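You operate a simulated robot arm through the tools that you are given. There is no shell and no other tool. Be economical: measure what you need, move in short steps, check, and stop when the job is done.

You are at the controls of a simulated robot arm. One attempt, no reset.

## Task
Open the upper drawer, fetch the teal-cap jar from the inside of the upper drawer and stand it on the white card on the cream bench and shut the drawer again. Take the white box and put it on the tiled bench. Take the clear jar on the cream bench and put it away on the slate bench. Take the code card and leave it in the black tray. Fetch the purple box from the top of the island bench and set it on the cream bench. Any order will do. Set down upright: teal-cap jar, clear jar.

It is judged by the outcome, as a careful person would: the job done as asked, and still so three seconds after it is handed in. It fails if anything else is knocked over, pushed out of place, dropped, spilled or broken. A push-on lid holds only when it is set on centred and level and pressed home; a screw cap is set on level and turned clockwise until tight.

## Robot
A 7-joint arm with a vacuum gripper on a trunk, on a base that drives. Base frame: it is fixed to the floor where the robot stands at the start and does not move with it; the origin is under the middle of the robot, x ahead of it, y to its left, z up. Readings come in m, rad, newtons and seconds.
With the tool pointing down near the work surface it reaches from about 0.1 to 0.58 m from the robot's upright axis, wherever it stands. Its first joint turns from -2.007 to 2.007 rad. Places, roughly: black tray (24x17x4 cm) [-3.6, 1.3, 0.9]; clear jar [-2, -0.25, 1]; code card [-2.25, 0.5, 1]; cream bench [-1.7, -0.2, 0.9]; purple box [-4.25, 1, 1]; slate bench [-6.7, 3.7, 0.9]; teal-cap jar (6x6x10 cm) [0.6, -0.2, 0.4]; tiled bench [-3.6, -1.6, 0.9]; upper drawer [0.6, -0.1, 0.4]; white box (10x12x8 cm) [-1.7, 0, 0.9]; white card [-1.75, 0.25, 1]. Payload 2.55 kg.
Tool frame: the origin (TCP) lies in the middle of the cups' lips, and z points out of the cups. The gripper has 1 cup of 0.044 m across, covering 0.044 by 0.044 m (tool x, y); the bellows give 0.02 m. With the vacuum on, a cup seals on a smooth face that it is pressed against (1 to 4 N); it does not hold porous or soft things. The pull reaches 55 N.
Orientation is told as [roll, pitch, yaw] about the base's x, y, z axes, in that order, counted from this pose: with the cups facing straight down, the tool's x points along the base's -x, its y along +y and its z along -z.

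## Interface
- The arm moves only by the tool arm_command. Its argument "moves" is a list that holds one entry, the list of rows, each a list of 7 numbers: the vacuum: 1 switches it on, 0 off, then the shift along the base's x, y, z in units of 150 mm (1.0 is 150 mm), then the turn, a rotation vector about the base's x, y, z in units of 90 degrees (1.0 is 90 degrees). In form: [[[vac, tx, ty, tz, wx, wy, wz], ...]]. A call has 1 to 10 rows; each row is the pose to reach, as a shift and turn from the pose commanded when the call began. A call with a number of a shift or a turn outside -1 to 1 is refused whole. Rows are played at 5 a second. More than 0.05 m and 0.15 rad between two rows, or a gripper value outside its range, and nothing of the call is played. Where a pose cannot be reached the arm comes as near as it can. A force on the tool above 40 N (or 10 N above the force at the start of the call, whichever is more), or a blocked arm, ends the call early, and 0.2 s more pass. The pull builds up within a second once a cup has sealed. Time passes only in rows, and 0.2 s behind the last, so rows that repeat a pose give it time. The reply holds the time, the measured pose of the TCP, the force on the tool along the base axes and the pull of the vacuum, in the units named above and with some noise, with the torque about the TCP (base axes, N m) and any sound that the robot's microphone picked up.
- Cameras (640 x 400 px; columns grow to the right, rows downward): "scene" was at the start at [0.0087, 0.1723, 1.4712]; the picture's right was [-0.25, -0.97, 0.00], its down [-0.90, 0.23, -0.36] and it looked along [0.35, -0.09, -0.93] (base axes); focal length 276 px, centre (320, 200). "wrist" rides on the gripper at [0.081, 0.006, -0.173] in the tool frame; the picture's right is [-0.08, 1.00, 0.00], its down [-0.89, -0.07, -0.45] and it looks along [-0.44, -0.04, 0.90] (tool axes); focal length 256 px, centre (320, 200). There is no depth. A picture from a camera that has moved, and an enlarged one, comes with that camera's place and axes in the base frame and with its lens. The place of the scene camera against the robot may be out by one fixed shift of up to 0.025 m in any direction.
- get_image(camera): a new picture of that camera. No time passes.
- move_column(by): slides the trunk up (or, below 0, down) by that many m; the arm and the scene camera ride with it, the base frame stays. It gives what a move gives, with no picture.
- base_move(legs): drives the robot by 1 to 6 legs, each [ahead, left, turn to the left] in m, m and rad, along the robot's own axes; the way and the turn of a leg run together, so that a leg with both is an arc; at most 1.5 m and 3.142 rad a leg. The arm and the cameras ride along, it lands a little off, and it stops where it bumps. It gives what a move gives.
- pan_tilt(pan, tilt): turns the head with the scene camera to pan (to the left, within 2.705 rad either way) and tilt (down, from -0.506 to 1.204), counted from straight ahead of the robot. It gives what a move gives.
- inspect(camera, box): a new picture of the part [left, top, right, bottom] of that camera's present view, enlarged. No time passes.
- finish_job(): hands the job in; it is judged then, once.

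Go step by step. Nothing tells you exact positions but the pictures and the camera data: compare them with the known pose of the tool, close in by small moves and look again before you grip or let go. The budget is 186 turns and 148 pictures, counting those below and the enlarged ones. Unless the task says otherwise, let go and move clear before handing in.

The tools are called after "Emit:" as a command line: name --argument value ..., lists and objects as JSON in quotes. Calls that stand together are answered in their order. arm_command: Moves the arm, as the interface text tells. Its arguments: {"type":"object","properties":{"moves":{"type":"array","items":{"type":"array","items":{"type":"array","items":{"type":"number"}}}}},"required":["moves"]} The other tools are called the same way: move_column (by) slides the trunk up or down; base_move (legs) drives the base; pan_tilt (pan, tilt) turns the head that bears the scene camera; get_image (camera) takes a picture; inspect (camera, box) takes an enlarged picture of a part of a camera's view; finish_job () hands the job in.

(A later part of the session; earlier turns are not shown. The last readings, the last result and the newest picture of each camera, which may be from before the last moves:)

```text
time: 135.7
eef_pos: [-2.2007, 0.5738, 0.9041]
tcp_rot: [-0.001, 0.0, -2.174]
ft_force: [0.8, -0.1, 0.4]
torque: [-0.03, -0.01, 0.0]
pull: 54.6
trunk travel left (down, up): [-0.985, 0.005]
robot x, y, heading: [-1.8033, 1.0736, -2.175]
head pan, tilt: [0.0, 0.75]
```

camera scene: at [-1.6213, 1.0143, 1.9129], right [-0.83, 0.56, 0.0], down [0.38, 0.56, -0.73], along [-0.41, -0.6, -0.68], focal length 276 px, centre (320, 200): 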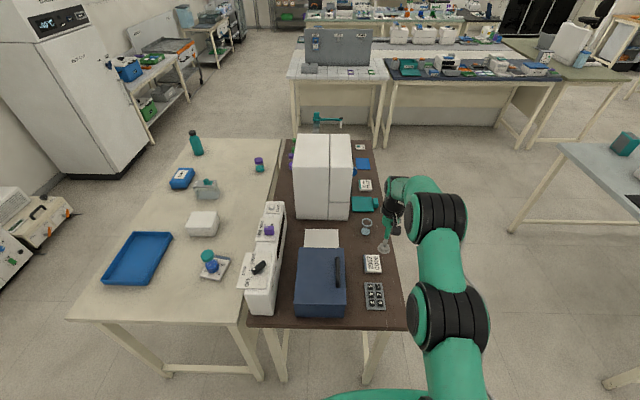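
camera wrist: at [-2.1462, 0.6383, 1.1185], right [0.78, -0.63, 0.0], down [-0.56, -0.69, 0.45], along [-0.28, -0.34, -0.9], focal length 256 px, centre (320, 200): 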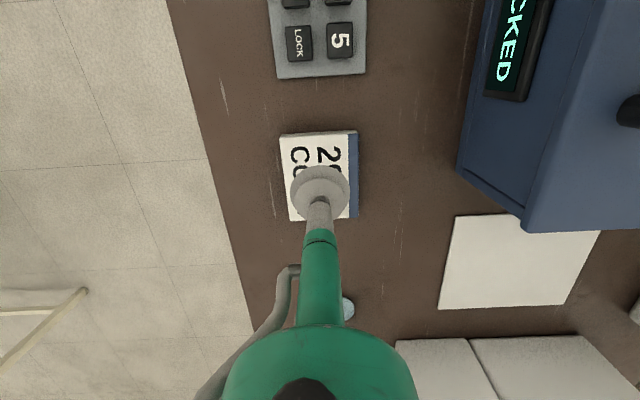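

Sealed on the code card. I'll lift, back off and turn toward the island bench with the black tray.

Emit:
arm_command --moves '[[[1, 0, 0, 0.1, 0, 0, 0], [1, 0, 0, 0.4, 0, 0, 0], [1, 0, 0, 0.7, 0, 0, 0], [1, 0, 0, 1.0, 0, 0, 0]]]'

Emit:
base_move --legs '[[-0.45, 0, 0], [0, 0, -1.57]]'

Emit:
pan_tilt --pan 0.3 --tilt 0.45

Emit:
get_image --camera "scene"

Emit:
get_image --camera "wrist"

```text
time: 136.7
eef_pos: [-2.2008, 0.576, 1.053]
tcp_rot: [-0.001, 0.001, -2.174]
ft_force: [0.2, -0.3, 0.2]
torque: [-0.02, 0.01, 0.0]
pull: 54.7
trunk travel left (down, up): [-0.985, 0.005]
robot x, y, heading: [-1.8029, 1.0739, -2.17]
head pan, tilt: [0.0, 0.75]
```

```text
time: 143.3
eef_pos: [-2.0446, 1.8464, 1.0531]
tcp_rot: [-0.001, -0.001, 2.53]
ft_force: [0.6, 1.0, -1.1]
torque: [0.03, -0.03, 0.02]
pull: 55.2
trunk travel left (down, up): [-0.985, 0.005]
robot x, y, heading: [-1.5547, 1.4414, 2.534]
head pan, tilt: [0.0, 0.75]
```

```text
time: 144.1
eef_pos: [-2.0469, 1.8471, 1.0537]
tcp_rot: [-0.002, 0.001, 2.528]
ft_force: [-0.6, 0.3, -0.4]
torque: [-0.03, -0.01, -0.01]
pull: 55.0
trunk travel left (down, up): [-0.985, 0.005]
robot x, y, heading: [-1.5527, 1.4406, 2.537]
head pan, tilt: [0.3, 0.45]
```

```text
78 pictures are left
camera scene: at [-1.6744, 1.301, 1.9393], right [0.3, 0.95, 0.0], down [0.42, -0.13, -0.9], along [-0.86, 0.27, -0.44], focal length 276 px, centre (320, 200)
```

scene: 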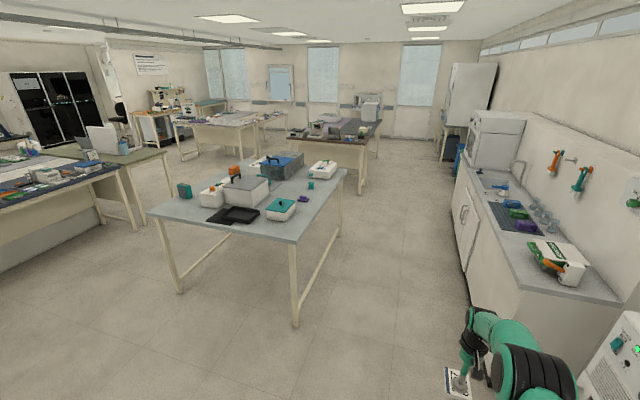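

```text
77 pictures are left
camera wrist: at [-1.9831, 1.795, 1.2263], right [-0.64, -0.77, 0.0], down [-0.69, 0.57, 0.45], along [-0.34, 0.28, -0.9], focal length 256 px, centre (320, 200)
```

wrist: 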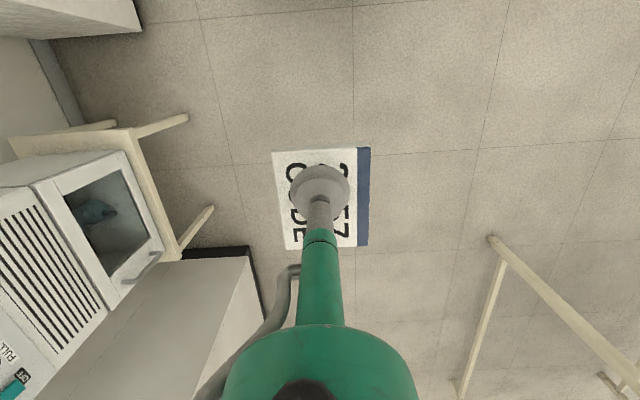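

The island bench is ahead with the black tray near its front. Zooming in.

Emit:
inspect --camera "scene" --box '[140, 140, 360, 260]'

```text
2.91 times, centred on (250, 200) of scene
camera zoom: at [-1.6744, 1.301, 1.9393], right [0.3, 0.95, 0.0], down [0.42, -0.13, -0.9], along [-0.86, 0.27, -0.44], focal length 803 px, centre (524, 200)
```

zoom: 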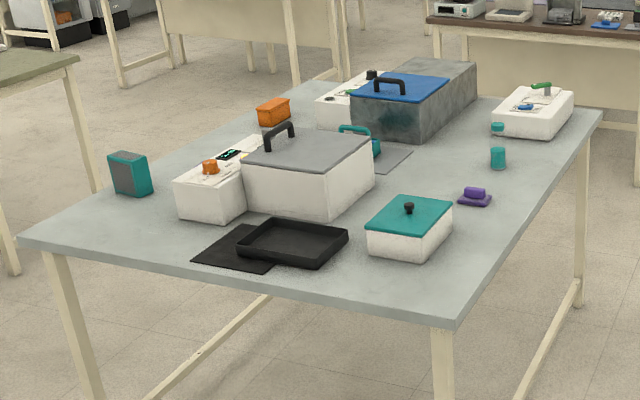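

The tray sits about 18 cm in from the island bench's near edge, at (−3.61, 1.27). I'll drive down the aisle and strafe in front of it.

Emit:
base_move --legs '[[0.64, 0, 0], [0, 1.35, 0]]'

Emit:
pan_tilt --pan 0.0 --tilt 0.8

Emit:
get_image --camera "scene"

Emit:
get_image --camera "wrist"

```text
time: 154.1
eef_pos: [-3.365, 1.1203, 1.0543]
tcp_rot: [-0.002, -0.001, 2.498]
ft_force: [-0.1, 0.3, -0.2]
torque: [0.0, -0.01, 0.01]
pull: 54.5
trunk travel left (down, up): [-0.985, 0.005]
robot x, y, heading: [-2.881, 0.699, 2.503]
head pan, tilt: [0.3, 0.45]
```

```text
time: 154.9
eef_pos: [-3.366, 1.1189, 1.054]
tcp_rot: [-0.002, 0.001, 2.498]
ft_force: [0.7, 0.5, -1.0]
torque: [0.0, -0.01, 0.01]
pull: 54.3
trunk travel left (down, up): [-0.985, 0.005]
robot x, y, heading: [-2.8811, 0.7008, 2.503]
head pan, tilt: [0.0, 0.799]
```

```text
75 pictures are left
camera scene: at [-2.9901, 0.5803, 1.909], right [0.59, 0.8, 0.0], down [0.58, -0.43, -0.7], along [-0.56, 0.42, -0.72], focal length 276 px, centre (320, 200)
```

scene: 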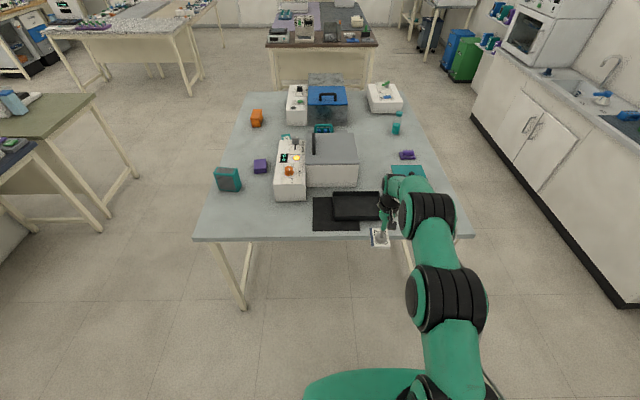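

```text
74 pictures are left
camera wrist: at [-3.304, 1.0661, 1.2263], right [-0.66, -0.75, 0.0], down [-0.67, 0.59, 0.45], along [-0.33, 0.3, -0.9], focal length 256 px, centre (320, 200)
```

wrist: 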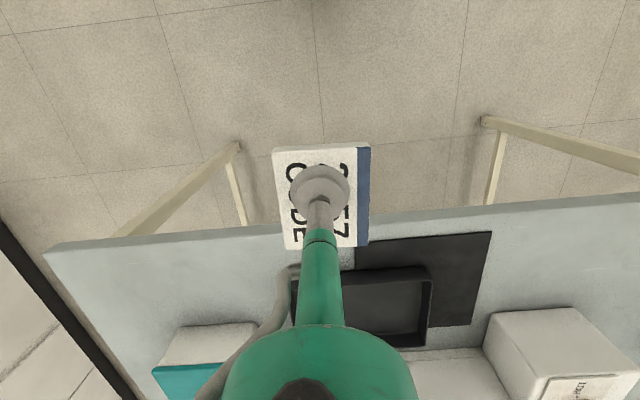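

Tray centre computes to about (−3.623, 1.258), and I also spot the purple box. I'll drive up so the card hangs above the tray.

Emit:
base_move --legs '[[0.28, 0.04, 0.02]]'

Emit:
get_image --camera "wrist"

Emit:
inspect --camera "scene" --box '[240, 180, 480, 330]'

```text
time: 156.9
eef_pos: [-3.6244, 1.2367, 1.0533]
tcp_rot: [-0.002, 0.001, 2.522]
ft_force: [-0.3, 0.0, -1.3]
torque: [-0.05, 0.01, -0.02]
pull: 55.4
trunk travel left (down, up): [-0.985, 0.005]
robot x, y, heading: [-3.1354, 0.8312, 2.529]
head pan, tilt: [0.0, 0.799]
```

```text
73 pictures are left
camera wrist: at [-3.5622, 1.1851, 1.2264], right [-0.64, -0.77, 0.0], down [-0.69, 0.58, 0.45], along [-0.34, 0.29, -0.9], focal length 256 px, centre (320, 200)
```

wrist: 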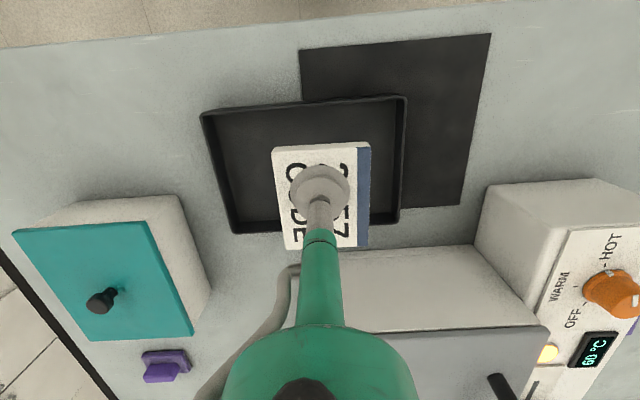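

```text
2.67 times, centred on (360, 255) of scene
camera zoom: at [-3.2357, 0.7071, 1.9089], right [0.57, 0.82, 0.0], down [0.59, -0.41, -0.7], along [-0.57, 0.4, -0.72], focal length 736 px, centre (213, 53)
```

zoom: 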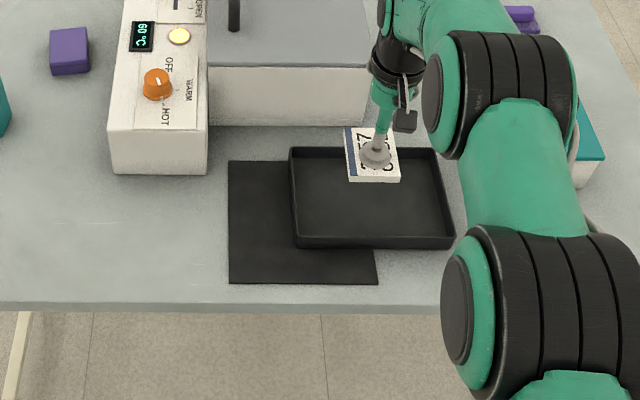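

The tray is below, centre slightly further on. I'll nudge and lower the card toward the tray floor.

Emit:
arm_command --moves '[[[1, -0.02, 0.12, 0, 0, 0, 0], [1, -0.02, 0.12, -0.25, 0, 0, 0], [1, -0.02, 0.12, -0.5, 0, 0, 0], [1, -0.02, 0.12, -0.75, 0, 0, 0], [1, -0.02, 0.12, -0.85, 0, 0, 0], [1, -0.02, 0.12, -0.85, 0, 0, 0]]]'

Emit:
get_image --camera "wrist"

```text
time: 158.3
eef_pos: [-3.6223, 1.2516, 0.9269]
tcp_rot: [-0.003, 0.0, 2.522]
ft_force: [0.6, 0.1, 0.2]
torque: [-0.05, -0.02, 0.0]
pull: 55.5
out of reach, approached as far as the arm can: row 5, 6
trunk travel left (down, up): [-0.985, 0.005]
robot x, y, heading: [-3.1335, 0.8272, 2.525]
head pan, tilt: [0.0, 0.799]
```

```text
71 pictures are left
camera wrist: at [-3.5598, 1.1996, 1.0998], right [-0.64, -0.77, 0.0], down [-0.69, 0.58, 0.45], along [-0.34, 0.29, -0.9], focal length 256 px, centre (320, 200)
```

wrist: 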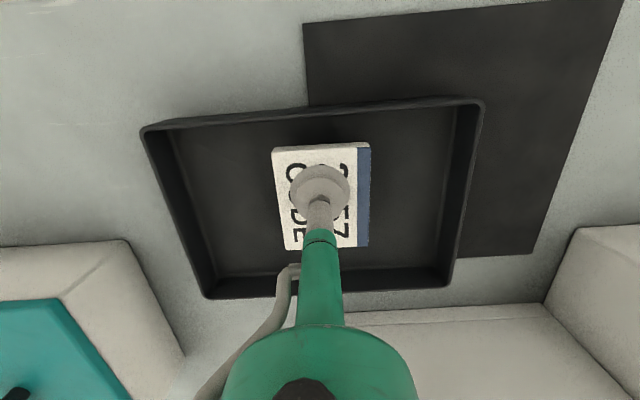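

The card is well inside the tray. I'll lower the last bit with the trunk.

Emit:
move_column --by -0.012

Emit:
move_column --by -0.006

```text
time: 158.9
eef_pos: [-3.6226, 1.2508, 0.9162]
tcp_rot: [-0.001, -0.001, 2.522]
ft_force: [-0.8, 0.4, -0.3]
torque: [0.0, -0.02, 0.0]
pull: 55.0
trunk travel left (down, up): [-0.973, 0.017]
robot x, y, heading: [-3.1289, 0.8309, 2.526]
head pan, tilt: [0.0, 0.799]
```

```text
time: 159.5
eef_pos: [-3.6224, 1.251, 0.9091]
tcp_rot: [-0.003, -0.001, 2.521]
ft_force: [0.4, -0.3, -0.6]
torque: [0.02, -0.04, -0.01]
pull: 54.9
trunk travel left (down, up): [-0.967, 0.023]
robot x, y, heading: [-3.1303, 0.8295, 2.531]
head pan, tilt: [0.0, 0.799]
```

Emit:
move_column --by -0.005

Emit:
inspect --camera "wrist" --box '[220, 100, 420, 300]'

```text
time: 160.0
eef_pos: [-3.6223, 1.2519, 0.9065]
tcp_rot: [-0.002, -0.002, 2.523]
ft_force: [0.3, 0.4, 3.5]
torque: [-0.05, 0.04, 0.0]
pull: 54.7
trunk travel left (down, up): [-0.962, 0.028]
robot x, y, heading: [-3.1351, 0.83, 2.528]
head pan, tilt: [0.0, 0.799]
```

```text
2.00 times, centred on (320, 200) of wrist
camera zoom: at [-3.56, 1.1996, 1.0779], right [-0.64, -0.77, 0.0], down [-0.69, 0.57, 0.45], along [-0.34, 0.29, -0.89], focal length 512 px, centre (320, 200)
```

zoom: 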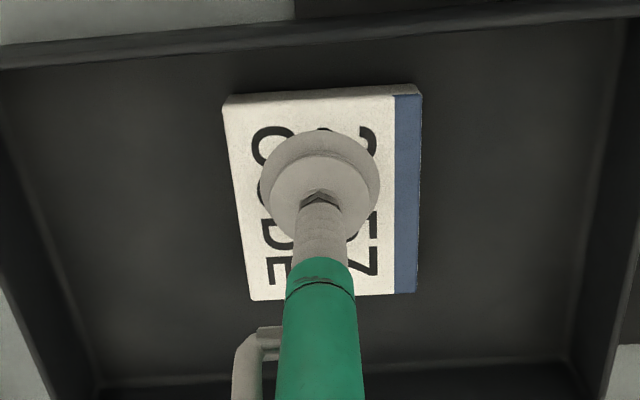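

Contact felt; the card lies in the tray. Releasing, lifting, then heading round to the island bench's left side for the purple box.

Emit:
arm_command --moves '[[[0, 0, 0, 0, 0, 0, 0], [0, 0, 0, 0, 0, 0, 0], [0, 0, 0, 0, 0, 0, 0], [0, 0, 0, 0.1, 0, 0, 0], [0, 0, 0, 0.4, 0, 0, 0], [0, 0, 0, 0.7, 0, 0, 0], [0, 0.1, -0.07, 1.0, 0, 0, 0]]]'

Emit:
arm_command --moves '[[[0, 0.25, -0.17, 0.2, 0, 0, 0], [0, 0.45, -0.32, 0.4, 0, 0, 0], [0, 0.6, -0.42, 0.6, 0, 0, 0]]]'

Emit:
get_image --camera "wrist"

Emit:
base_move --legs '[[-0.28, 0, 0], [0, 1.0, 0]]'

Emit:
pan_tilt --pan 0.0 --tilt 0.7

Emit:
get_image --camera "scene"

```text
time: 161.6
eef_pos: [-3.602, 1.2409, 1.0547]
tcp_rot: [0.0, 0.002, 2.522]
ft_force: [-0.2, -0.8, 0.4]
torque: [0.02, 0.05, 0.01]
pull: 0.0
trunk travel left (down, up): [-0.962, 0.028]
robot x, y, heading: [-3.1352, 0.8308, 2.532]
head pan, tilt: [0.0, 0.799]
```

```text
refused: row 1 steps farther than a row can; nothing moved
```

```text
69 pictures are left
camera wrist: at [-3.5394, 1.1893, 1.2264], right [-0.64, -0.77, 0.0], down [-0.69, 0.58, 0.45], along [-0.34, 0.29, -0.9], focal length 256 px, centre (320, 200)
```

wrist: 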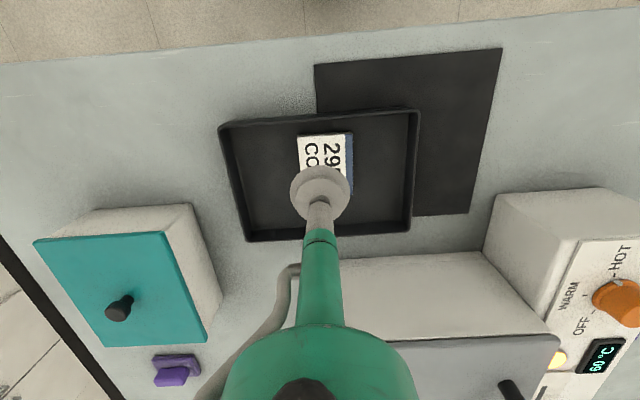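

```text
time: 168.3
eef_pos: [-3.9389, 0.3024, 1.0522]
tcp_rot: [-0.003, 0.0, 2.491]
ft_force: [-0.6, 0.4, 0.2]
torque: [-0.01, -0.01, -0.02]
pull: 0.1
trunk travel left (down, up): [-0.962, 0.028]
robot x, y, heading: [-3.4796, -0.1267, 2.495]
head pan, tilt: [0.0, 0.799]
```

```text
time: 168.9
eef_pos: [-3.9374, 0.303, 1.053]
tcp_rot: [-0.003, 0.001, 2.49]
ft_force: [0.7, -0.1, 0.5]
torque: [0.0, 0.01, 0.04]
pull: 0.0
trunk travel left (down, up): [-0.962, 0.028]
robot x, y, heading: [-3.4796, -0.1238, 2.498]
head pan, tilt: [0.0, 0.7]
```

```text
68 pictures are left
camera scene: at [-3.5907, -0.2411, 1.8941], right [0.6, 0.8, 0.0], down [0.52, -0.39, -0.76], along [-0.61, 0.46, -0.64], focal length 276 px, centre (320, 200)
```

scene: 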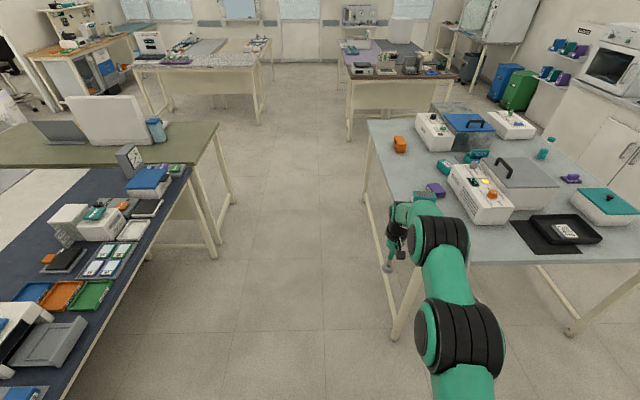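

Code card is in the tray. I'll raise the tool, then drive along the left aisle and turn to face the purple box.

Emit:
arm_command --moves '[[[0, 0.1, -0.07, 0.2, 0, 0, 0], [0, 0.2, -0.14, 0.4, 0, 0, 0], [0, 0.3, -0.21, 0.6, 0, 0, 0], [0, 0.4, -0.28, 0.75, 0, 0, 0]]]'

Emit:
base_move --legs '[[0, 0.12, 0.036], [1.3, 0, 0], [0, 0, -1.57]]'

Emit:
get_image --camera "scene"

Emit:
get_image --camera "wrist"

```text
time: 169.9
eef_pos: [-3.8767, 0.2577, 1.1648]
tcp_rot: [-0.002, 0.0, 2.489]
ft_force: [-0.4, -1.3, 0.0]
torque: [0.02, -0.01, 0.02]
pull: 0.1
trunk travel left (down, up): [-0.962, 0.028]
robot x, y, heading: [-3.4811, -0.1218, 2.501]
head pan, tilt: [0.0, 0.7]
```

```text
time: 181.0
eef_pos: [-4.2042, 0.9473, 1.1629]
tcp_rot: [-0.001, 0.0, 0.927]
ft_force: [0.7, 1.2, -0.5]
torque: [0.0, 0.0, -0.03]
pull: 0.2
trunk travel left (down, up): [-0.962, 0.028]
robot x, y, heading: [-4.5807, 0.5431, 0.934]
head pan, tilt: [0.0, 0.7]
```

```text
67 pictures are left
camera scene: at [-4.6966, 0.6804, 1.8942], right [0.8, -0.6, 0.0], down [-0.38, -0.52, -0.76], along [0.46, 0.61, -0.64], focal length 276 px, centre (320, 200)
```

scene: 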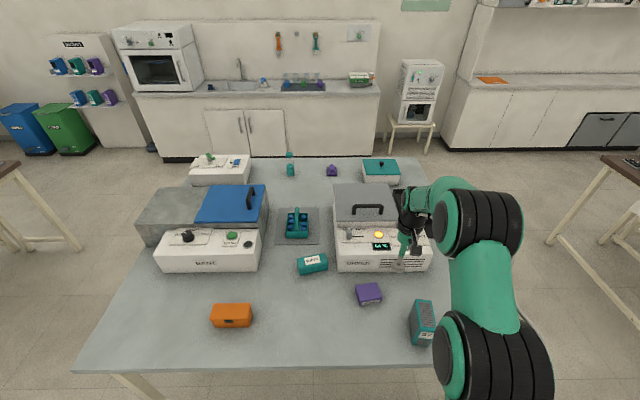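

```text
66 pictures are left
camera wrist: at [-4.2562, 0.8873, 1.3366], right [-0.75, 0.66, 0.0], down [0.59, 0.67, 0.45], along [0.3, 0.33, -0.9], focal length 256 px, centre (320, 200)
```

wrist: 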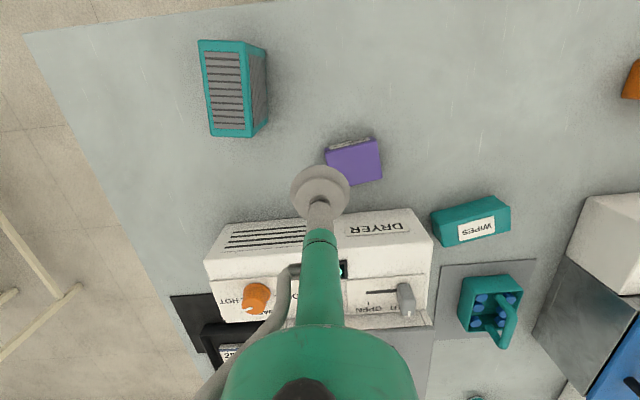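

The purple box's top centre is near (−4.208, 1.015), with the dryer close behind it. I'll align slightly toward my side and descend.

Emit:
arm_command --moves '[[[0, -0.03, 0.2, 0, 0, 0, 0], [0, -0.05, 0.42, 0, 0, 0, 0], [0, -0.05, 0.42, -0.3, 0, 0, 0], [0, -0.05, 0.42, -0.6, 0, 0, 0], [0, -0.05, 0.42, -0.9, 0, 0, 0], [0, -0.05, 0.42, -0.9, 0, 0, 0]]]'

Emit:
get_image --camera "wrist"

```text
time: 182.4
eef_pos: [-4.2129, 1.0137, 1.0304]
tcp_rot: [-0.002, 0.001, 0.926]
ft_force: [-0.2, -1.0, -0.4]
torque: [0.03, -0.01, 0.0]
pull: 0.0
trunk travel left (down, up): [-0.962, 0.028]
robot x, y, heading: [-4.584, 0.5454, 0.928]
head pan, tilt: [0.0, 0.7]
```

```text
65 pictures are left
camera wrist: at [-4.2663, 0.9515, 1.2033], right [-0.75, 0.66, 0.0], down [0.59, 0.67, 0.45], along [0.3, 0.33, -0.9], focal length 256 px, centre (320, 200)
```

wrist: 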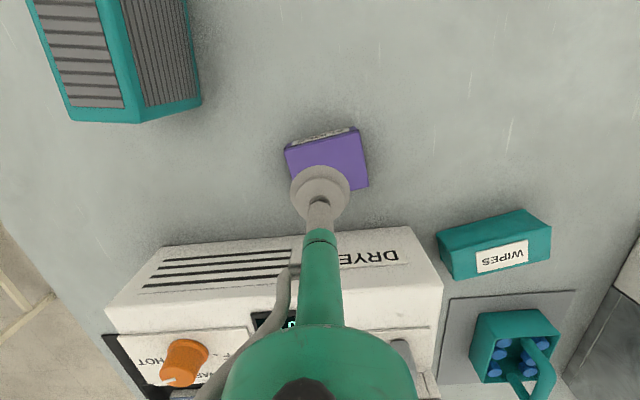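

Emit:
arm_command --moves '[[[1, 0, 0.04, -0.2, 0, 0, 0], [1, 0, 0.04, -0.4, 0, 0, 0], [1, 0, 0.04, -0.48, 0, 0, 0], [1, 0, 0.04, -0.48, 0, 0, 0]]]'

Emit:
get_image --camera "wrist"

```text
time: 183.4
eef_pos: [-4.2129, 1.0193, 0.9571]
tcp_rot: [-0.002, 0.0, 0.927]
ft_force: [-0.4, -0.3, 0.3]
torque: [-0.01, -0.02, 0.03]
pull: 0.0
trunk travel left (down, up): [-0.962, 0.028]
robot x, y, heading: [-4.5802, 0.545, 0.929]
head pan, tilt: [0.0, 0.7]
```

```text
64 pictures are left
camera wrist: at [-4.2655, 0.959, 1.1299], right [-0.75, 0.66, 0.0], down [0.59, 0.67, 0.45], along [0.3, 0.33, -0.9], focal length 256 px, centre (320, 200)
```

wrist: 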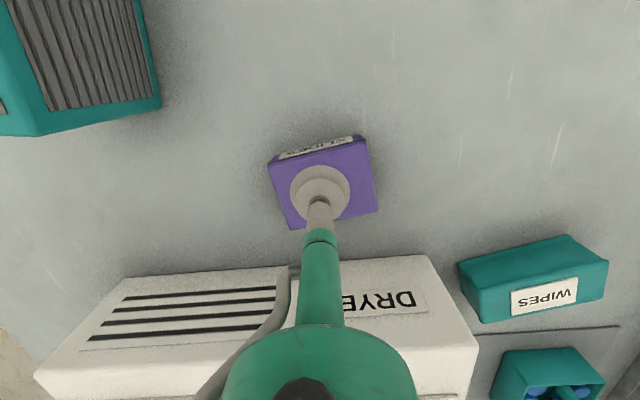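

The cup is centred over the purple box. I'll continue down in small steps until it seals.

Emit:
arm_command --moves '[[[1, 0, 0, -0.04, 0, 0, 0], [1, 0, 0, -0.08, 0, 0, 0], [1, 0, 0, -0.08, 0, 0, 0]]]'

Emit:
arm_command --moves '[[[1, 0, 0, -0.04, 0, 0, 0], [1, 0, 0, -0.07, 0, 0, 0], [1, 0, 0, -0.07, 0, 0, 0]]]'

```text
time: 184.2
eef_pos: [-4.2107, 1.0184, 0.9463]
tcp_rot: [-0.002, 0.001, 0.927]
ft_force: [0.2, 0.1, -0.7]
torque: [-0.02, 0.01, 0.01]
pull: 0.1
trunk travel left (down, up): [-0.962, 0.028]
robot x, y, heading: [-4.5817, 0.5431, 0.927]
head pan, tilt: [0.0, 0.7]
```

```text
time: 185.0
eef_pos: [-4.2116, 1.0168, 0.9341]
tcp_rot: [0.0, 0.001, 0.927]
ft_force: [-0.2, 0.1, -0.1]
torque: [0.0, 0.03, -0.02]
pull: 0.2
trunk travel left (down, up): [-0.962, 0.028]
robot x, y, heading: [-4.5848, 0.5452, 0.934]
head pan, tilt: [0.0, 0.7]
```

Emit:
arm_command --moves '[[[1, 0, 0, -0.03, 0, 0, 0], [1, 0, 0, -0.05, 0, 0, 0], [1, 0, 0, -0.05, 0, 0, 0]]]'

Emit:
get_image --camera "wrist"

```text
time: 185.8
eef_pos: [-4.2107, 1.0172, 0.9267]
tcp_rot: [-0.002, 0.001, 0.927]
ft_force: [0.2, 0.2, -0.4]
torque: [-0.03, -0.01, 0.0]
pull: 0.0
trunk travel left (down, up): [-0.962, 0.028]
robot x, y, heading: [-4.5817, 0.5438, 0.932]
head pan, tilt: [0.0, 0.7]
```

```text
63 pictures are left
camera wrist: at [-4.2643, 0.9565, 1.0996], right [-0.75, 0.66, 0.0], down [0.59, 0.67, 0.45], along [0.3, 0.33, -0.9], focal length 256 px, centre (320, 200)
```

wrist: 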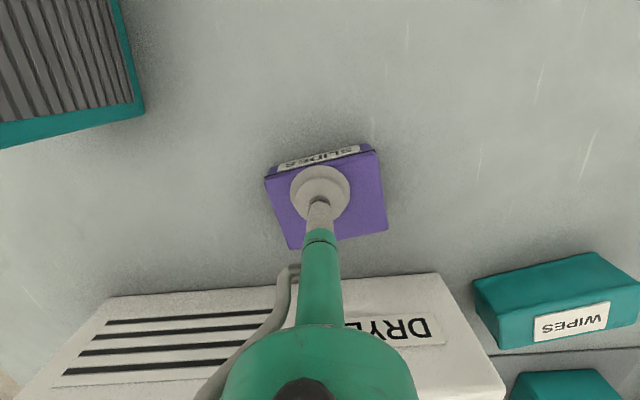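

Emit:
arm_command --moves '[[[1, 0.02, 0.025, -0.03, 0, 0, 0], [1, 0.02, 0.025, -0.06, 0, 0, 0], [1, 0.02, 0.025, -0.06, 0, 0, 0]]]'

Emit:
arm_command --moves '[[[1, 0, 0, -0.03, 0, 0, 0], [1, 0, 0, -0.05, 0, 0, 0], [1, 0, 0, -0.05, 0, 0, 0]]]'

```text
time: 186.6
eef_pos: [-4.2082, 1.0208, 0.9169]
tcp_rot: [-0.003, 0.001, 0.927]
ft_force: [0.8, 0.4, -0.1]
torque: [0.03, -0.01, 0.03]
pull: 55.0
trunk travel left (down, up): [-0.962, 0.028]
robot x, y, heading: [-4.5869, 0.5468, 0.938]
head pan, tilt: [0.0, 0.7]
```

```text
time: 187.4
eef_pos: [-4.208, 1.0212, 0.9147]
tcp_rot: [-0.001, -0.009, 0.928]
ft_force: [-0.7, -2.0, 24.4]
torque: [0.0, 0.09, 0.03]
pull: 55.3
trunk travel left (down, up): [-0.962, 0.028]
robot x, y, heading: [-4.5817, 0.5459, 0.931]
head pan, tilt: [0.0, 0.7]
```

Sealed on the purple box. I'll lift and pull it back clear of the dryer.

Emit:
arm_command --moves '[[[1, 0, 0, 0.1, 0, 0, 0], [1, 0, 0, 0.3, 0, 0, 0], [1, 0, 0, 0.6, 0, 0, 0], [1, 0, 0, 0.9, 0, 0, 0], [1, -0.15, -0.2, 1.0, 0, 0, 0], [1, -0.3, -0.4, 1.0, 0, 0, 0]]]'

Emit:
get_image --camera "wrist"

Emit:
get_image --camera "scene"

```text
time: 188.8
eef_pos: [-4.2515, 0.9595, 1.0624]
tcp_rot: [-0.001, -0.001, 0.927]
ft_force: [-0.3, -0.7, -1.6]
torque: [0.04, -0.05, 0.02]
pull: 54.5
trunk travel left (down, up): [-0.962, 0.028]
robot x, y, heading: [-4.582, 0.5468, 0.933]
head pan, tilt: [0.0, 0.7]
```

```text
62 pictures are left
camera wrist: at [-4.3041, 0.8981, 1.2352], right [-0.75, 0.66, 0.0], down [0.59, 0.67, 0.45], along [0.3, 0.33, -0.9], focal length 256 px, centre (320, 200)
```

wrist: 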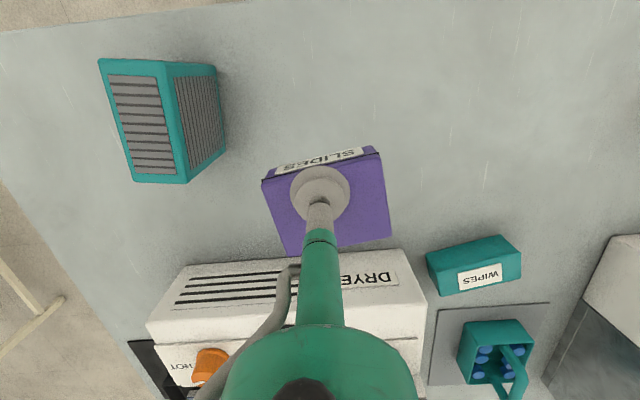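

```text
61 pictures are left
camera scene: at [-4.6976, 0.6792, 1.8942], right [0.8, -0.6, 0.0], down [-0.38, -0.52, -0.77], along [0.46, 0.61, -0.64], focal length 276 px, centre (320, 200)
```

scene: 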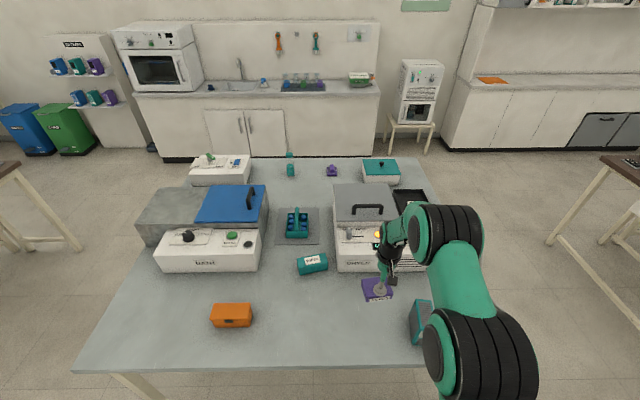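

Purple box held. I'll back off, turn, and reverse along the aisle to the far end of the cream bench.

Emit:
base_move --legs '[[-0.12, 0, 0], [0, 0, 1.6], [-1.3, 0, 0], [-1.3, 0, 0]]'

Emit:
pan_tilt --pan -1.6 --tilt 0.7

Emit:
get_image --camera "scene"

```text
time: 206.1
eef_pos: [-2.9981, -0.7476, 1.0624]
tcp_rot: [0.0, 0.0, 2.473]
ft_force: [0.4, -0.3, 0.6]
torque: [-0.03, -0.02, 0.01]
pull: 0.0
trunk travel left (down, up): [-0.962, 0.028]
robot x, y, heading: [-2.5876, -1.0922, 2.482]
head pan, tilt: [0.0, 0.7]
```

```text
time: 207.7
eef_pos: [-2.9964, -0.7478, 1.0618]
tcp_rot: [-0.002, 0.0, 2.475]
ft_force: [-0.1, -1.4, 0.1]
torque: [-0.03, 0.02, 0.01]
pull: 0.0
trunk travel left (down, up): [-0.962, 0.028]
robot x, y, heading: [-2.5904, -1.0877, 2.48]
head pan, tilt: [-1.6, 0.7]
```

```text
60 pictures are left
camera scene: at [-2.5832, -1.1913, 1.8942], right [0.77, -0.64, 0.0], down [-0.41, -0.5, -0.77], along [0.49, 0.59, -0.64], focal length 276 px, centre (320, 200)
```

scene: 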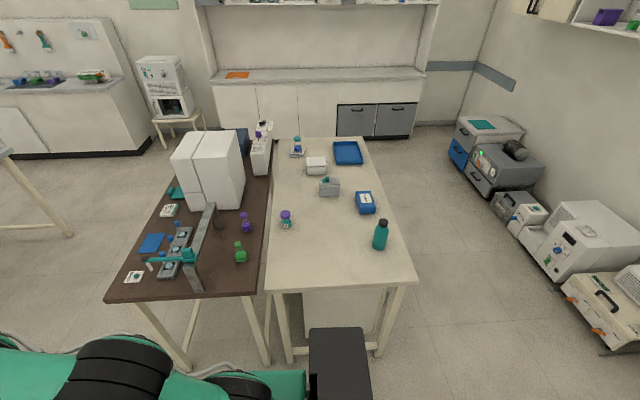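

The vacuum reads zero — the purple box may have been lost. I'll check right away.

Emit:
get_image --camera "wrist"

Emit:
pan_tilt --pan 0.0 --tilt 0.6

Emit:
get_image --camera "scene"

```text
59 pictures are left
camera wrist: at [-2.9375, -0.8022, 1.2346], right [-0.68, -0.73, 0.0], down [-0.66, 0.61, 0.45], along [-0.33, 0.3, -0.9], focal length 256 px, centre (320, 200)
```

wrist: 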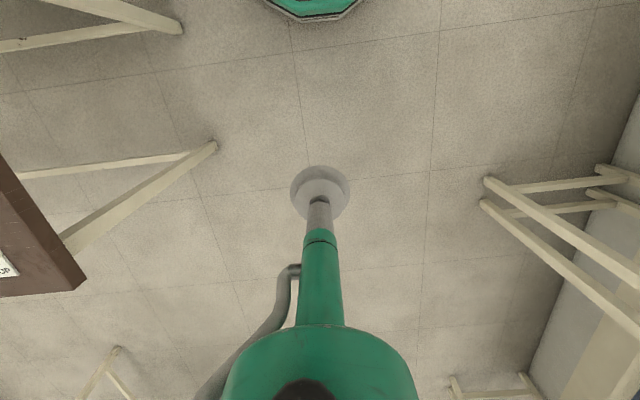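

```text
time: 209.4
eef_pos: [-2.9977, -0.7467, 1.0616]
tcp_rot: [-0.002, 0.0, 2.474]
ft_force: [0.7, -0.2, 0.7]
torque: [-0.04, 0.0, 0.02]
pull: 0.0
trunk travel left (down, up): [-0.962, 0.028]
robot x, y, heading: [-2.5915, -1.0909, 2.486]
head pan, tilt: [0.0, 0.6]
```

```text
58 pictures are left
camera scene: at [-2.707, -1.2026, 1.9028], right [0.61, 0.79, 0.0], down [0.45, -0.35, -0.82], along [-0.65, 0.51, -0.57], focal length 276 px, centre (320, 200)
```

scene: 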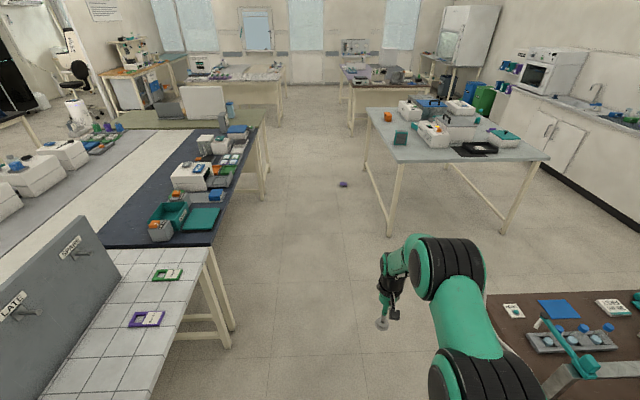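

The purple box fell and lies on the aisle floor near (−4.95, 0.94); I'll fetch it from there later, moving more gently. As I'm beside the cream bench's far end, I'll take the clear jar first and look at it closely.

Emit:
pan_tilt --pan -1.6 --tilt 0.7

Emit:
inspect --camera "scene" --box '[220, 160, 420, 300]'

```text
time: 211.1
eef_pos: [-2.9976, -0.7469, 1.0615]
tcp_rot: [-0.003, 0.0, 2.475]
ft_force: [0.0, -0.3, 1.2]
torque: [0.0, 0.0, 0.0]
pull: 0.1
trunk travel left (down, up): [-0.962, 0.028]
robot x, y, heading: [-2.5915, -1.0902, 2.48]
head pan, tilt: [-1.6, 0.7]
```

```text
2.86 times, centred on (320, 230) of scene
camera zoom: at [-2.5832, -1.1912, 1.8942], right [0.77, -0.64, 0.0], down [-0.41, -0.5, -0.77], along [0.49, 0.59, -0.64], focal length 789 px, centre (320, 114)
```

zoom: 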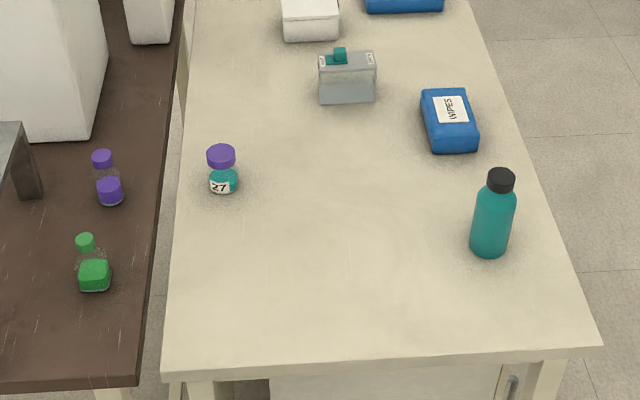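

The clear jar (purple cap, label 27) stands near (−2.075, −0.32). I'll swing the arm round to my right side so it can reach that deep onto the bench.

Emit:
arm_command --moves '[[[0, 0.129, 0.259, 0, 0, 0, -0.0625], [0, 0.282, 0.505, 0, 0, 0, -0.125], [0, 0.459, 0.735, 0, 0, 0, -0.1875], [0, 0.657, 0.947, 0, 0, 0, -0.25]]]'

Emit:
arm_command --moves '[[[0, 0.218, 0.191, 0, 0, 0, -0.0625], [0, 0.453, 0.359, 0, 0, 0, -0.125], [0, 0.705, 0.504, 0, 0, 0, -0.1875], [0, 0.969, 0.623, 0, 0, 0, -0.25]]]'

Emit:
arm_command --moves '[[[0, 0.275, 0.093, 0, 0, 0, -0.0625], [0, 0.557, 0.159, 0, 0, 0, -0.125], [0, 0.844, 0.197, 0, 0, 0, -0.1875]]]'

Emit:
arm_command --moves '[[[0, 0.289, 0.01, 0, 0, 0, -0.0625], [0, 0.579, -0.009, 0, 0, 0, -0.125], [0, 0.865, -0.057, 0, 0, 0, -0.1875]]]'

Emit:
get_image --camera "scene"

```text
time: 212.1
eef_pos: [-2.8993, -0.6027, 1.0595]
tcp_rot: [0.0, 0.002, 2.08]
ft_force: [0.3, -0.4, 0.6]
torque: [-0.03, 0.03, -0.03]
pull: 0.0
trunk travel left (down, up): [-0.962, 0.028]
robot x, y, heading: [-2.5924, -1.0906, 2.487]
head pan, tilt: [-1.6, 0.7]
```

```text
time: 213.1
eef_pos: [-2.7521, -0.5098, 1.0628]
tcp_rot: [0.0, 0.0, 1.69]
ft_force: [0.0, -0.6, 0.6]
torque: [0.0, 0.02, 0.02]
pull: 0.1
trunk travel left (down, up): [-0.962, 0.028]
robot x, y, heading: [-2.5886, -1.092, 2.48]
head pan, tilt: [-1.6, 0.7]
```

```text
time: 213.9
eef_pos: [-2.6255, -0.4827, 1.0632]
tcp_rot: [0.0, 0.0, 1.393]
ft_force: [0.1, 0.4, 0.7]
torque: [-0.01, 0.03, -0.04]
pull: 0.1
trunk travel left (down, up): [-0.962, 0.028]
robot x, y, heading: [-2.5917, -1.0922, 2.481]
head pan, tilt: [-1.6, 0.7]
```

```text
time: 214.7
eef_pos: [-2.4927, -0.4965, 1.0605]
tcp_rot: [0.0, -0.001, 1.1]
ft_force: [0.0, -0.2, -0.3]
torque: [0.03, 0.01, 0.02]
pull: 0.1
trunk travel left (down, up): [-0.962, 0.028]
robot x, y, heading: [-2.59, -1.0905, 2.485]
head pan, tilt: [-1.6, 0.7]
```

```text
56 pictures are left
camera scene: at [-2.581, -1.1918, 1.8942], right [0.77, -0.64, 0.0], down [-0.41, -0.5, -0.76], along [0.49, 0.59, -0.64], focal length 276 px, centre (320, 200)
```

scene: 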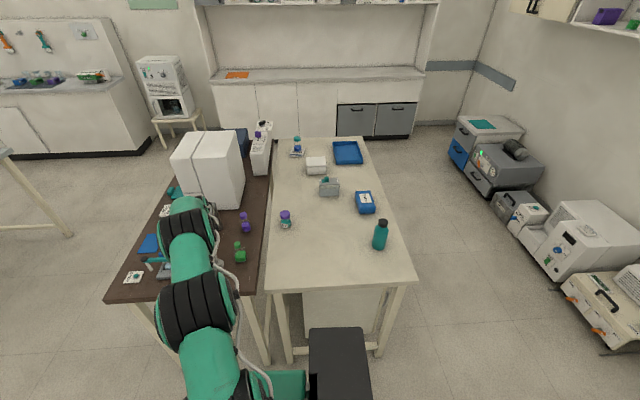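

The arm is on my right, near the brown bench's stand. I'll back along the aisle first, then strafe right to the bench end.

Emit:
base_move --legs '[[-0.28, 0, 0], [0, 0, 0.05], [0, -0.23, 0]]'

Emit:
get_image --camera "wrist"

Emit:
get_image --camera "scene"

```text
time: 218.3
eef_pos: [-2.1855, -0.4626, 1.0601]
tcp_rot: [-0.002, 0.0, 1.16]
ft_force: [-0.1, 0.3, 0.5]
torque: [0.0, 0.01, 0.02]
pull: 0.1
trunk travel left (down, up): [-0.962, 0.028]
robot x, y, heading: [-2.2452, -1.0602, 2.547]
head pan, tilt: [-1.6, 0.7]
```

```text
55 pictures are left
camera wrist: at [-2.2222, -0.5345, 1.2336], right [-0.88, 0.47, 0.0], down [0.42, 0.79, 0.45], along [0.21, 0.39, -0.9], focal length 256 px, centre (320, 200)
```

wrist: 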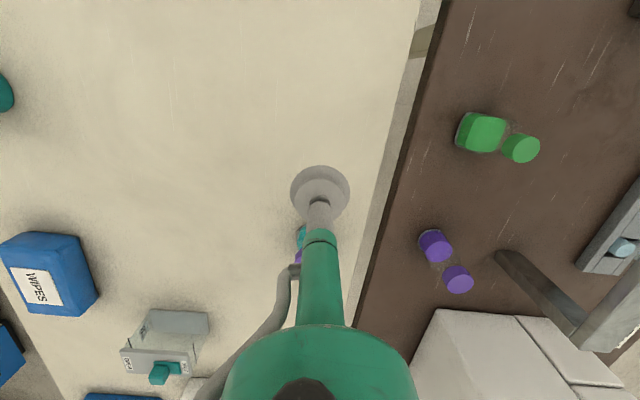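

```text
54 pictures are left
camera scene: at [-2.2305, -1.1635, 1.8942], right [0.81, -0.59, 0.0], down [-0.38, -0.52, -0.76], along [0.45, 0.62, -0.64], focal length 276 px, centre (320, 200)
```

scene: 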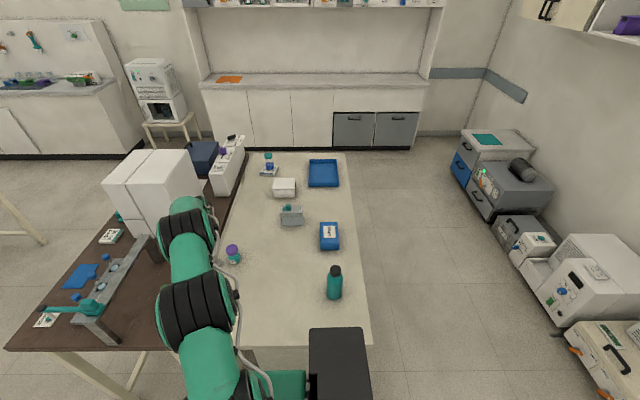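

I'll edge 4 cm nearer and bring the cup just short of the jar to see its cap.

Emit:
base_move --legs '[[-0.06, -0.045, 0]]'

Emit:
get_image --camera "wrist"

```text
time: 219.4
eef_pos: [-2.107, -0.4618, 1.0608]
tcp_rot: [0.0, -0.001, 1.16]
ft_force: [0.1, 0.6, 0.4]
torque: [-0.02, 0.04, 0.02]
pull: 0.0
trunk travel left (down, up): [-0.962, 0.028]
robot x, y, heading: [-2.1725, -1.0638, 2.537]
head pan, tilt: [-1.6, 0.7]
```

```text
53 pictures are left
camera wrist: at [-2.1452, -0.5328, 1.2336], right [-0.88, 0.47, 0.0], down [0.42, 0.79, 0.44], along [0.21, 0.39, -0.9], focal length 256 px, centre (320, 200)
```

wrist: 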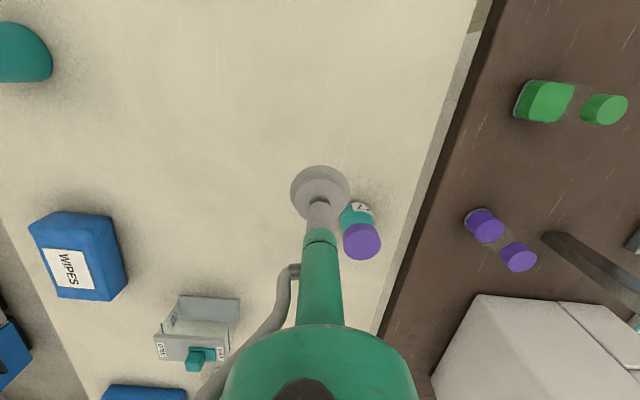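

Cap centre computes to about (−2.104, −0.348). I'll move over it and check.

Emit:
arm_command --moves '[[[0, 0.0, 0.25, 0, 0, 0, 0], [0, 0.01, 0.5, 0, 0, 0, 0], [0, 0.02, 0.74, 0, 0, 0, 0], [0, 0.02, 0.74, 0, 0, 0, 0]]]'

Emit:
get_image --camera "wrist"

```text
time: 220.4
eef_pos: [-2.1161, -0.4454, 1.0489]
tcp_rot: [-0.001, 0.001, 1.161]
ft_force: [0.3, -0.8, 0.0]
torque: [0.02, 0.03, 0.0]
pull: 0.2
out of reach, approached as far as the arm can: row 1, 2, 3, 4
trunk travel left (down, up): [-0.962, 0.028]
robot x, y, heading: [-2.1699, -1.0585, 2.54]
head pan, tilt: [-1.6, 0.7]
```

```text
52 pictures are left
camera wrist: at [-2.1551, -0.516, 1.2207], right [-0.88, 0.47, 0.0], down [0.42, 0.79, 0.45], along [0.21, 0.39, -0.9], focal length 256 px, centre (320, 200)
```

wrist: 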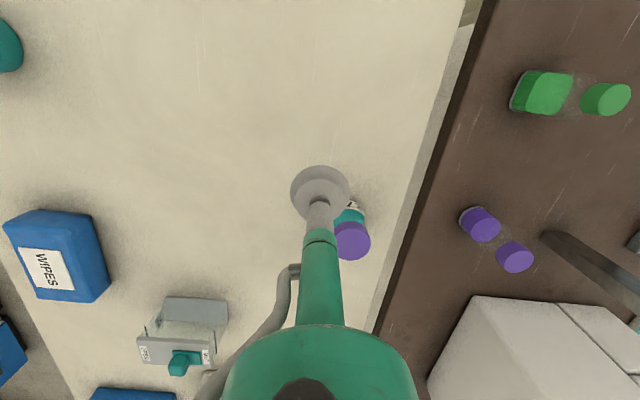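

The reach centre turns out to be near my middle, so I must stand level with the jar. I'll bring the arm square to my side, then drive forward beside it.

Emit:
arm_command --moves '[[[0, 0.25, -0.18, 0.05, 0, 0, 0], [0, 0.5, -0.36, 0.1, 0, 0, 0], [0, 0.75, -0.53, 0.15, 0, 0, 0], [0, 0.95, -0.66, 0.2, 0, 0, 0]]]'

Emit:
arm_command --moves '[[[0, 0.25, -0.18, 0, 0, 0, 0], [0, 0.5, -0.36, 0, 0, 0, 0], [0, 0.75, -0.53, 0, 0, 0, 0]]]'

Emit:
base_move --legs '[[0.3, -0.02, 0]]'

Emit:
get_image --camera "wrist"

```text
time: 221.4
eef_pos: [-1.9739, -0.5526, 1.0813]
tcp_rot: [0.0, 0.0, 1.161]
ft_force: [-0.3, 0.6, 0.4]
torque: [0.04, -0.01, 0.0]
pull: 0.0
trunk travel left (down, up): [-0.962, 0.028]
robot x, y, heading: [-2.1695, -1.0613, 2.541]
head pan, tilt: [-1.6, 0.7]
```

```text
time: 222.2
eef_pos: [-1.8611, -0.6355, 1.0856]
tcp_rot: [0.0, -0.001, 1.16]
ft_force: [0.4, 0.0, 1.1]
torque: [0.0, -0.01, 0.04]
pull: 0.0
trunk travel left (down, up): [-0.962, 0.028]
robot x, y, heading: [-2.1692, -1.0589, 2.544]
head pan, tilt: [-1.6, 0.7]
```

```text
time: 224.2
eef_pos: [-2.0997, -0.4488, 1.0862]
tcp_rot: [-0.002, -0.002, 1.163]
ft_force: [0.2, -0.4, 0.4]
torque: [0.01, 0.0, 0.01]
pull: 0.1
trunk travel left (down, up): [-0.962, 0.028]
robot x, y, heading: [-2.4031, -0.8806, 2.55]
head pan, tilt: [-1.6, 0.7]
```

```text
51 pictures are left
camera wrist: at [-2.1365, -0.5202, 1.259], right [-0.88, 0.47, 0.0], down [0.42, 0.79, 0.45], along [0.21, 0.39, -0.9], focal length 256 px, centre (320, 200)
```

wrist: 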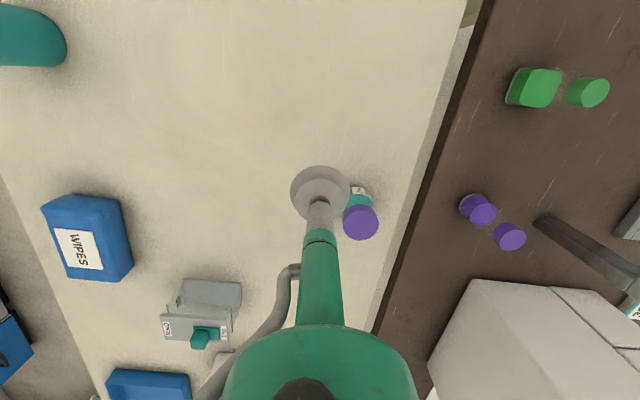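

Cap still computes to (−2.102, −0.347). Moving over it.

Emit:
arm_command --moves '[[[0, -0.005, 0.2, 0, 0, 0, 0], [0, -0.01, 0.45, -0.1, 0, 0, 0], [0, -0.015, 0.68, -0.2, 0, 0, 0], [0, -0.015, 0.68, -0.3, 0, 0, 0], [0, -0.015, 0.68, -0.3, 0, 0, 0]]]'

Emit:
get_image --camera "wrist"

```text
time: 225.4
eef_pos: [-2.1078, -0.3608, 1.045]
tcp_rot: [-0.001, 0.001, 1.163]
ft_force: [0.2, 0.2, 0.1]
torque: [0.01, 0.0, -0.02]
pull: 0.1
out of reach, approached as far as the arm can: row 3, 4, 5
trunk travel left (down, up): [-0.962, 0.028]
robot x, y, heading: [-2.4014, -0.879, 2.553]
head pan, tilt: [-1.6, 0.7]
```

```text
50 pictures are left
camera wrist: at [-2.1461, -0.4338, 1.2188], right [-0.88, 0.47, 0.0], down [0.42, 0.79, 0.44], along [0.21, 0.39, -0.9], focal length 256 px, centre (320, 200)
```

wrist: 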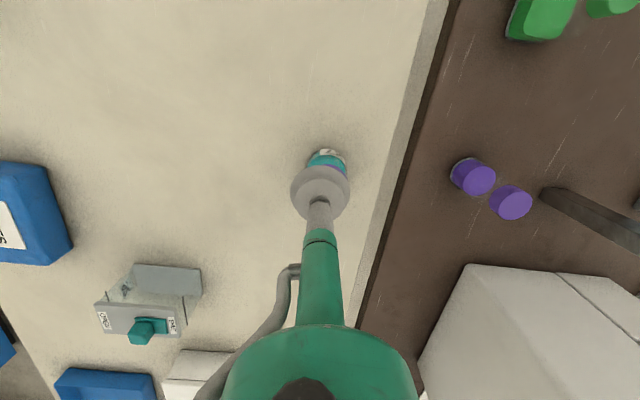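

I'm 2 cm short. I'll strafe 2.5 cm right and align again.

Emit:
base_move --legs '[[0, -0.025, 0]]'

Emit:
get_image --camera "wrist"

```text
time: 226.3
eef_pos: [-2.1037, -0.356, 1.0452]
tcp_rot: [-0.001, 0.002, 1.164]
ft_force: [1.3, -0.7, -0.4]
torque: [0.0, 0.0, 0.03]
pull: 0.2
trunk travel left (down, up): [-0.962, 0.028]
robot x, y, heading: [-2.4043, -0.8686, 2.552]
head pan, tilt: [-1.6, 0.7]
stopped in leg 1: the robot was blocked; the commanded pose is now the measured one
```

```text
49 pictures are left
camera wrist: at [-2.1409, -0.4265, 1.2184], right [-0.88, 0.47, 0.0], down [0.42, 0.79, 0.44], along [0.21, 0.39, -0.9], focal length 256 px, centre (320, 200)
```

wrist: 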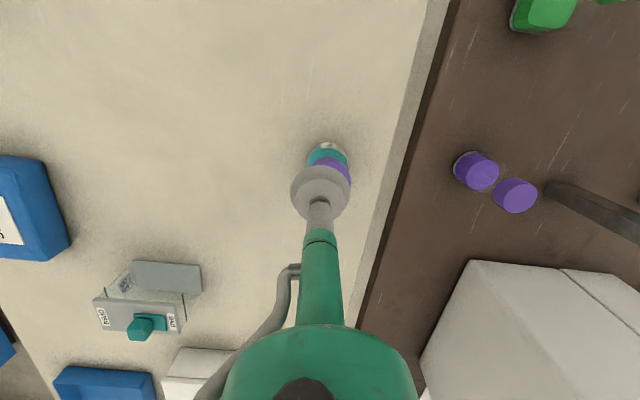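

Emit:
arm_command --moves '[[[0, 0.02, 0.08, -0.1, 0, 0, 0], [0, 0.02, 0.08, -0.25, 0, 0, 0], [0, 0.02, 0.08, -0.25, 0, 0, 0]]]'

Emit:
inspect --camera "wrist" --box '[260, 120, 400, 220]'

```text
time: 227.1
eef_pos: [-2.1045, -0.35, 1.0094]
tcp_rot: [-0.001, -0.003, 1.164]
ft_force: [0.3, 0.6, -0.6]
torque: [0.0, -0.01, 0.0]
pull: 0.1
out of reach, approached as far as the arm can: row 1, 2, 3
trunk travel left (down, up): [-0.962, 0.028]
robot x, y, heading: [-2.399, -0.8728, 2.545]
head pan, tilt: [-1.6, 0.7]
```

```text
4.00 times, centred on (330, 170) of wrist
camera zoom: at [-2.1419, -0.4219, 1.1818], right [-0.88, 0.47, 0.0], down [0.42, 0.79, 0.45], along [0.21, 0.39, -0.89], focal length 1024 px, centre (280, 320)
```

zoom: 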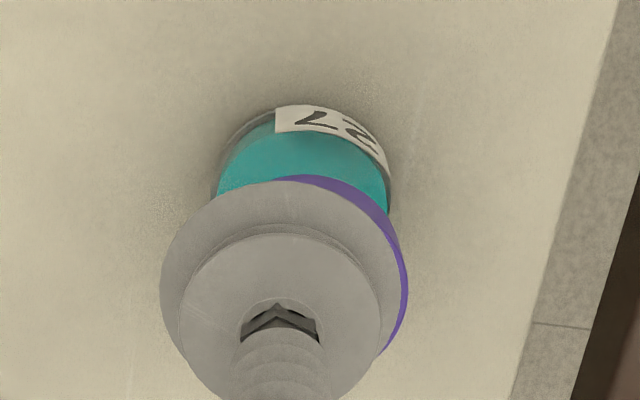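

The cap centre is about 13 mm beyond reach with a vertical tool. A ~3° outward tilt of the tool will cover that, and the bellows can take it.

Emit:
arm_command --moves '[[[0, 0.01, 0.04, 0, 0.0166, -0.0094, 0], [0, 0.017, 0.087, 0, 0.0332, -0.0187, 0], [0, 0.017, 0.087, -0.1, 0.0332, -0.0187, 0], [0, 0.017, 0.087, -0.16, 0.0332, -0.0187, 0], [0, 0.017, 0.087, -0.16, 0.0332, -0.0187, 0]]]'

Emit:
inspect --camera "wrist" --box '[260, 120, 400, 220]'

```text
time: 228.3
eef_pos: [-2.1029, -0.3367, 0.985]
tcp_rot: [-0.007, -0.059, 1.164]
ft_force: [-0.6, 0.1, -0.7]
torque: [0.0, -0.01, -0.02]
pull: 0.0
trunk travel left (down, up): [-0.962, 0.028]
robot x, y, heading: [-2.3968, -0.8683, 2.544]
head pan, tilt: [-1.6, 0.7]
```

```text
4.00 times, centred on (330, 170) of wrist
camera zoom: at [-2.145, -0.4174, 1.1517], right [-0.88, 0.47, 0.0], down [0.4, 0.77, 0.5], along [0.24, 0.44, -0.87], focal length 1024 px, centre (280, 320)
```

zoom: 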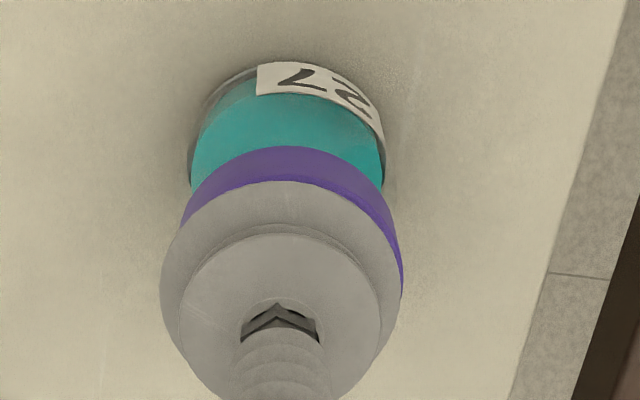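

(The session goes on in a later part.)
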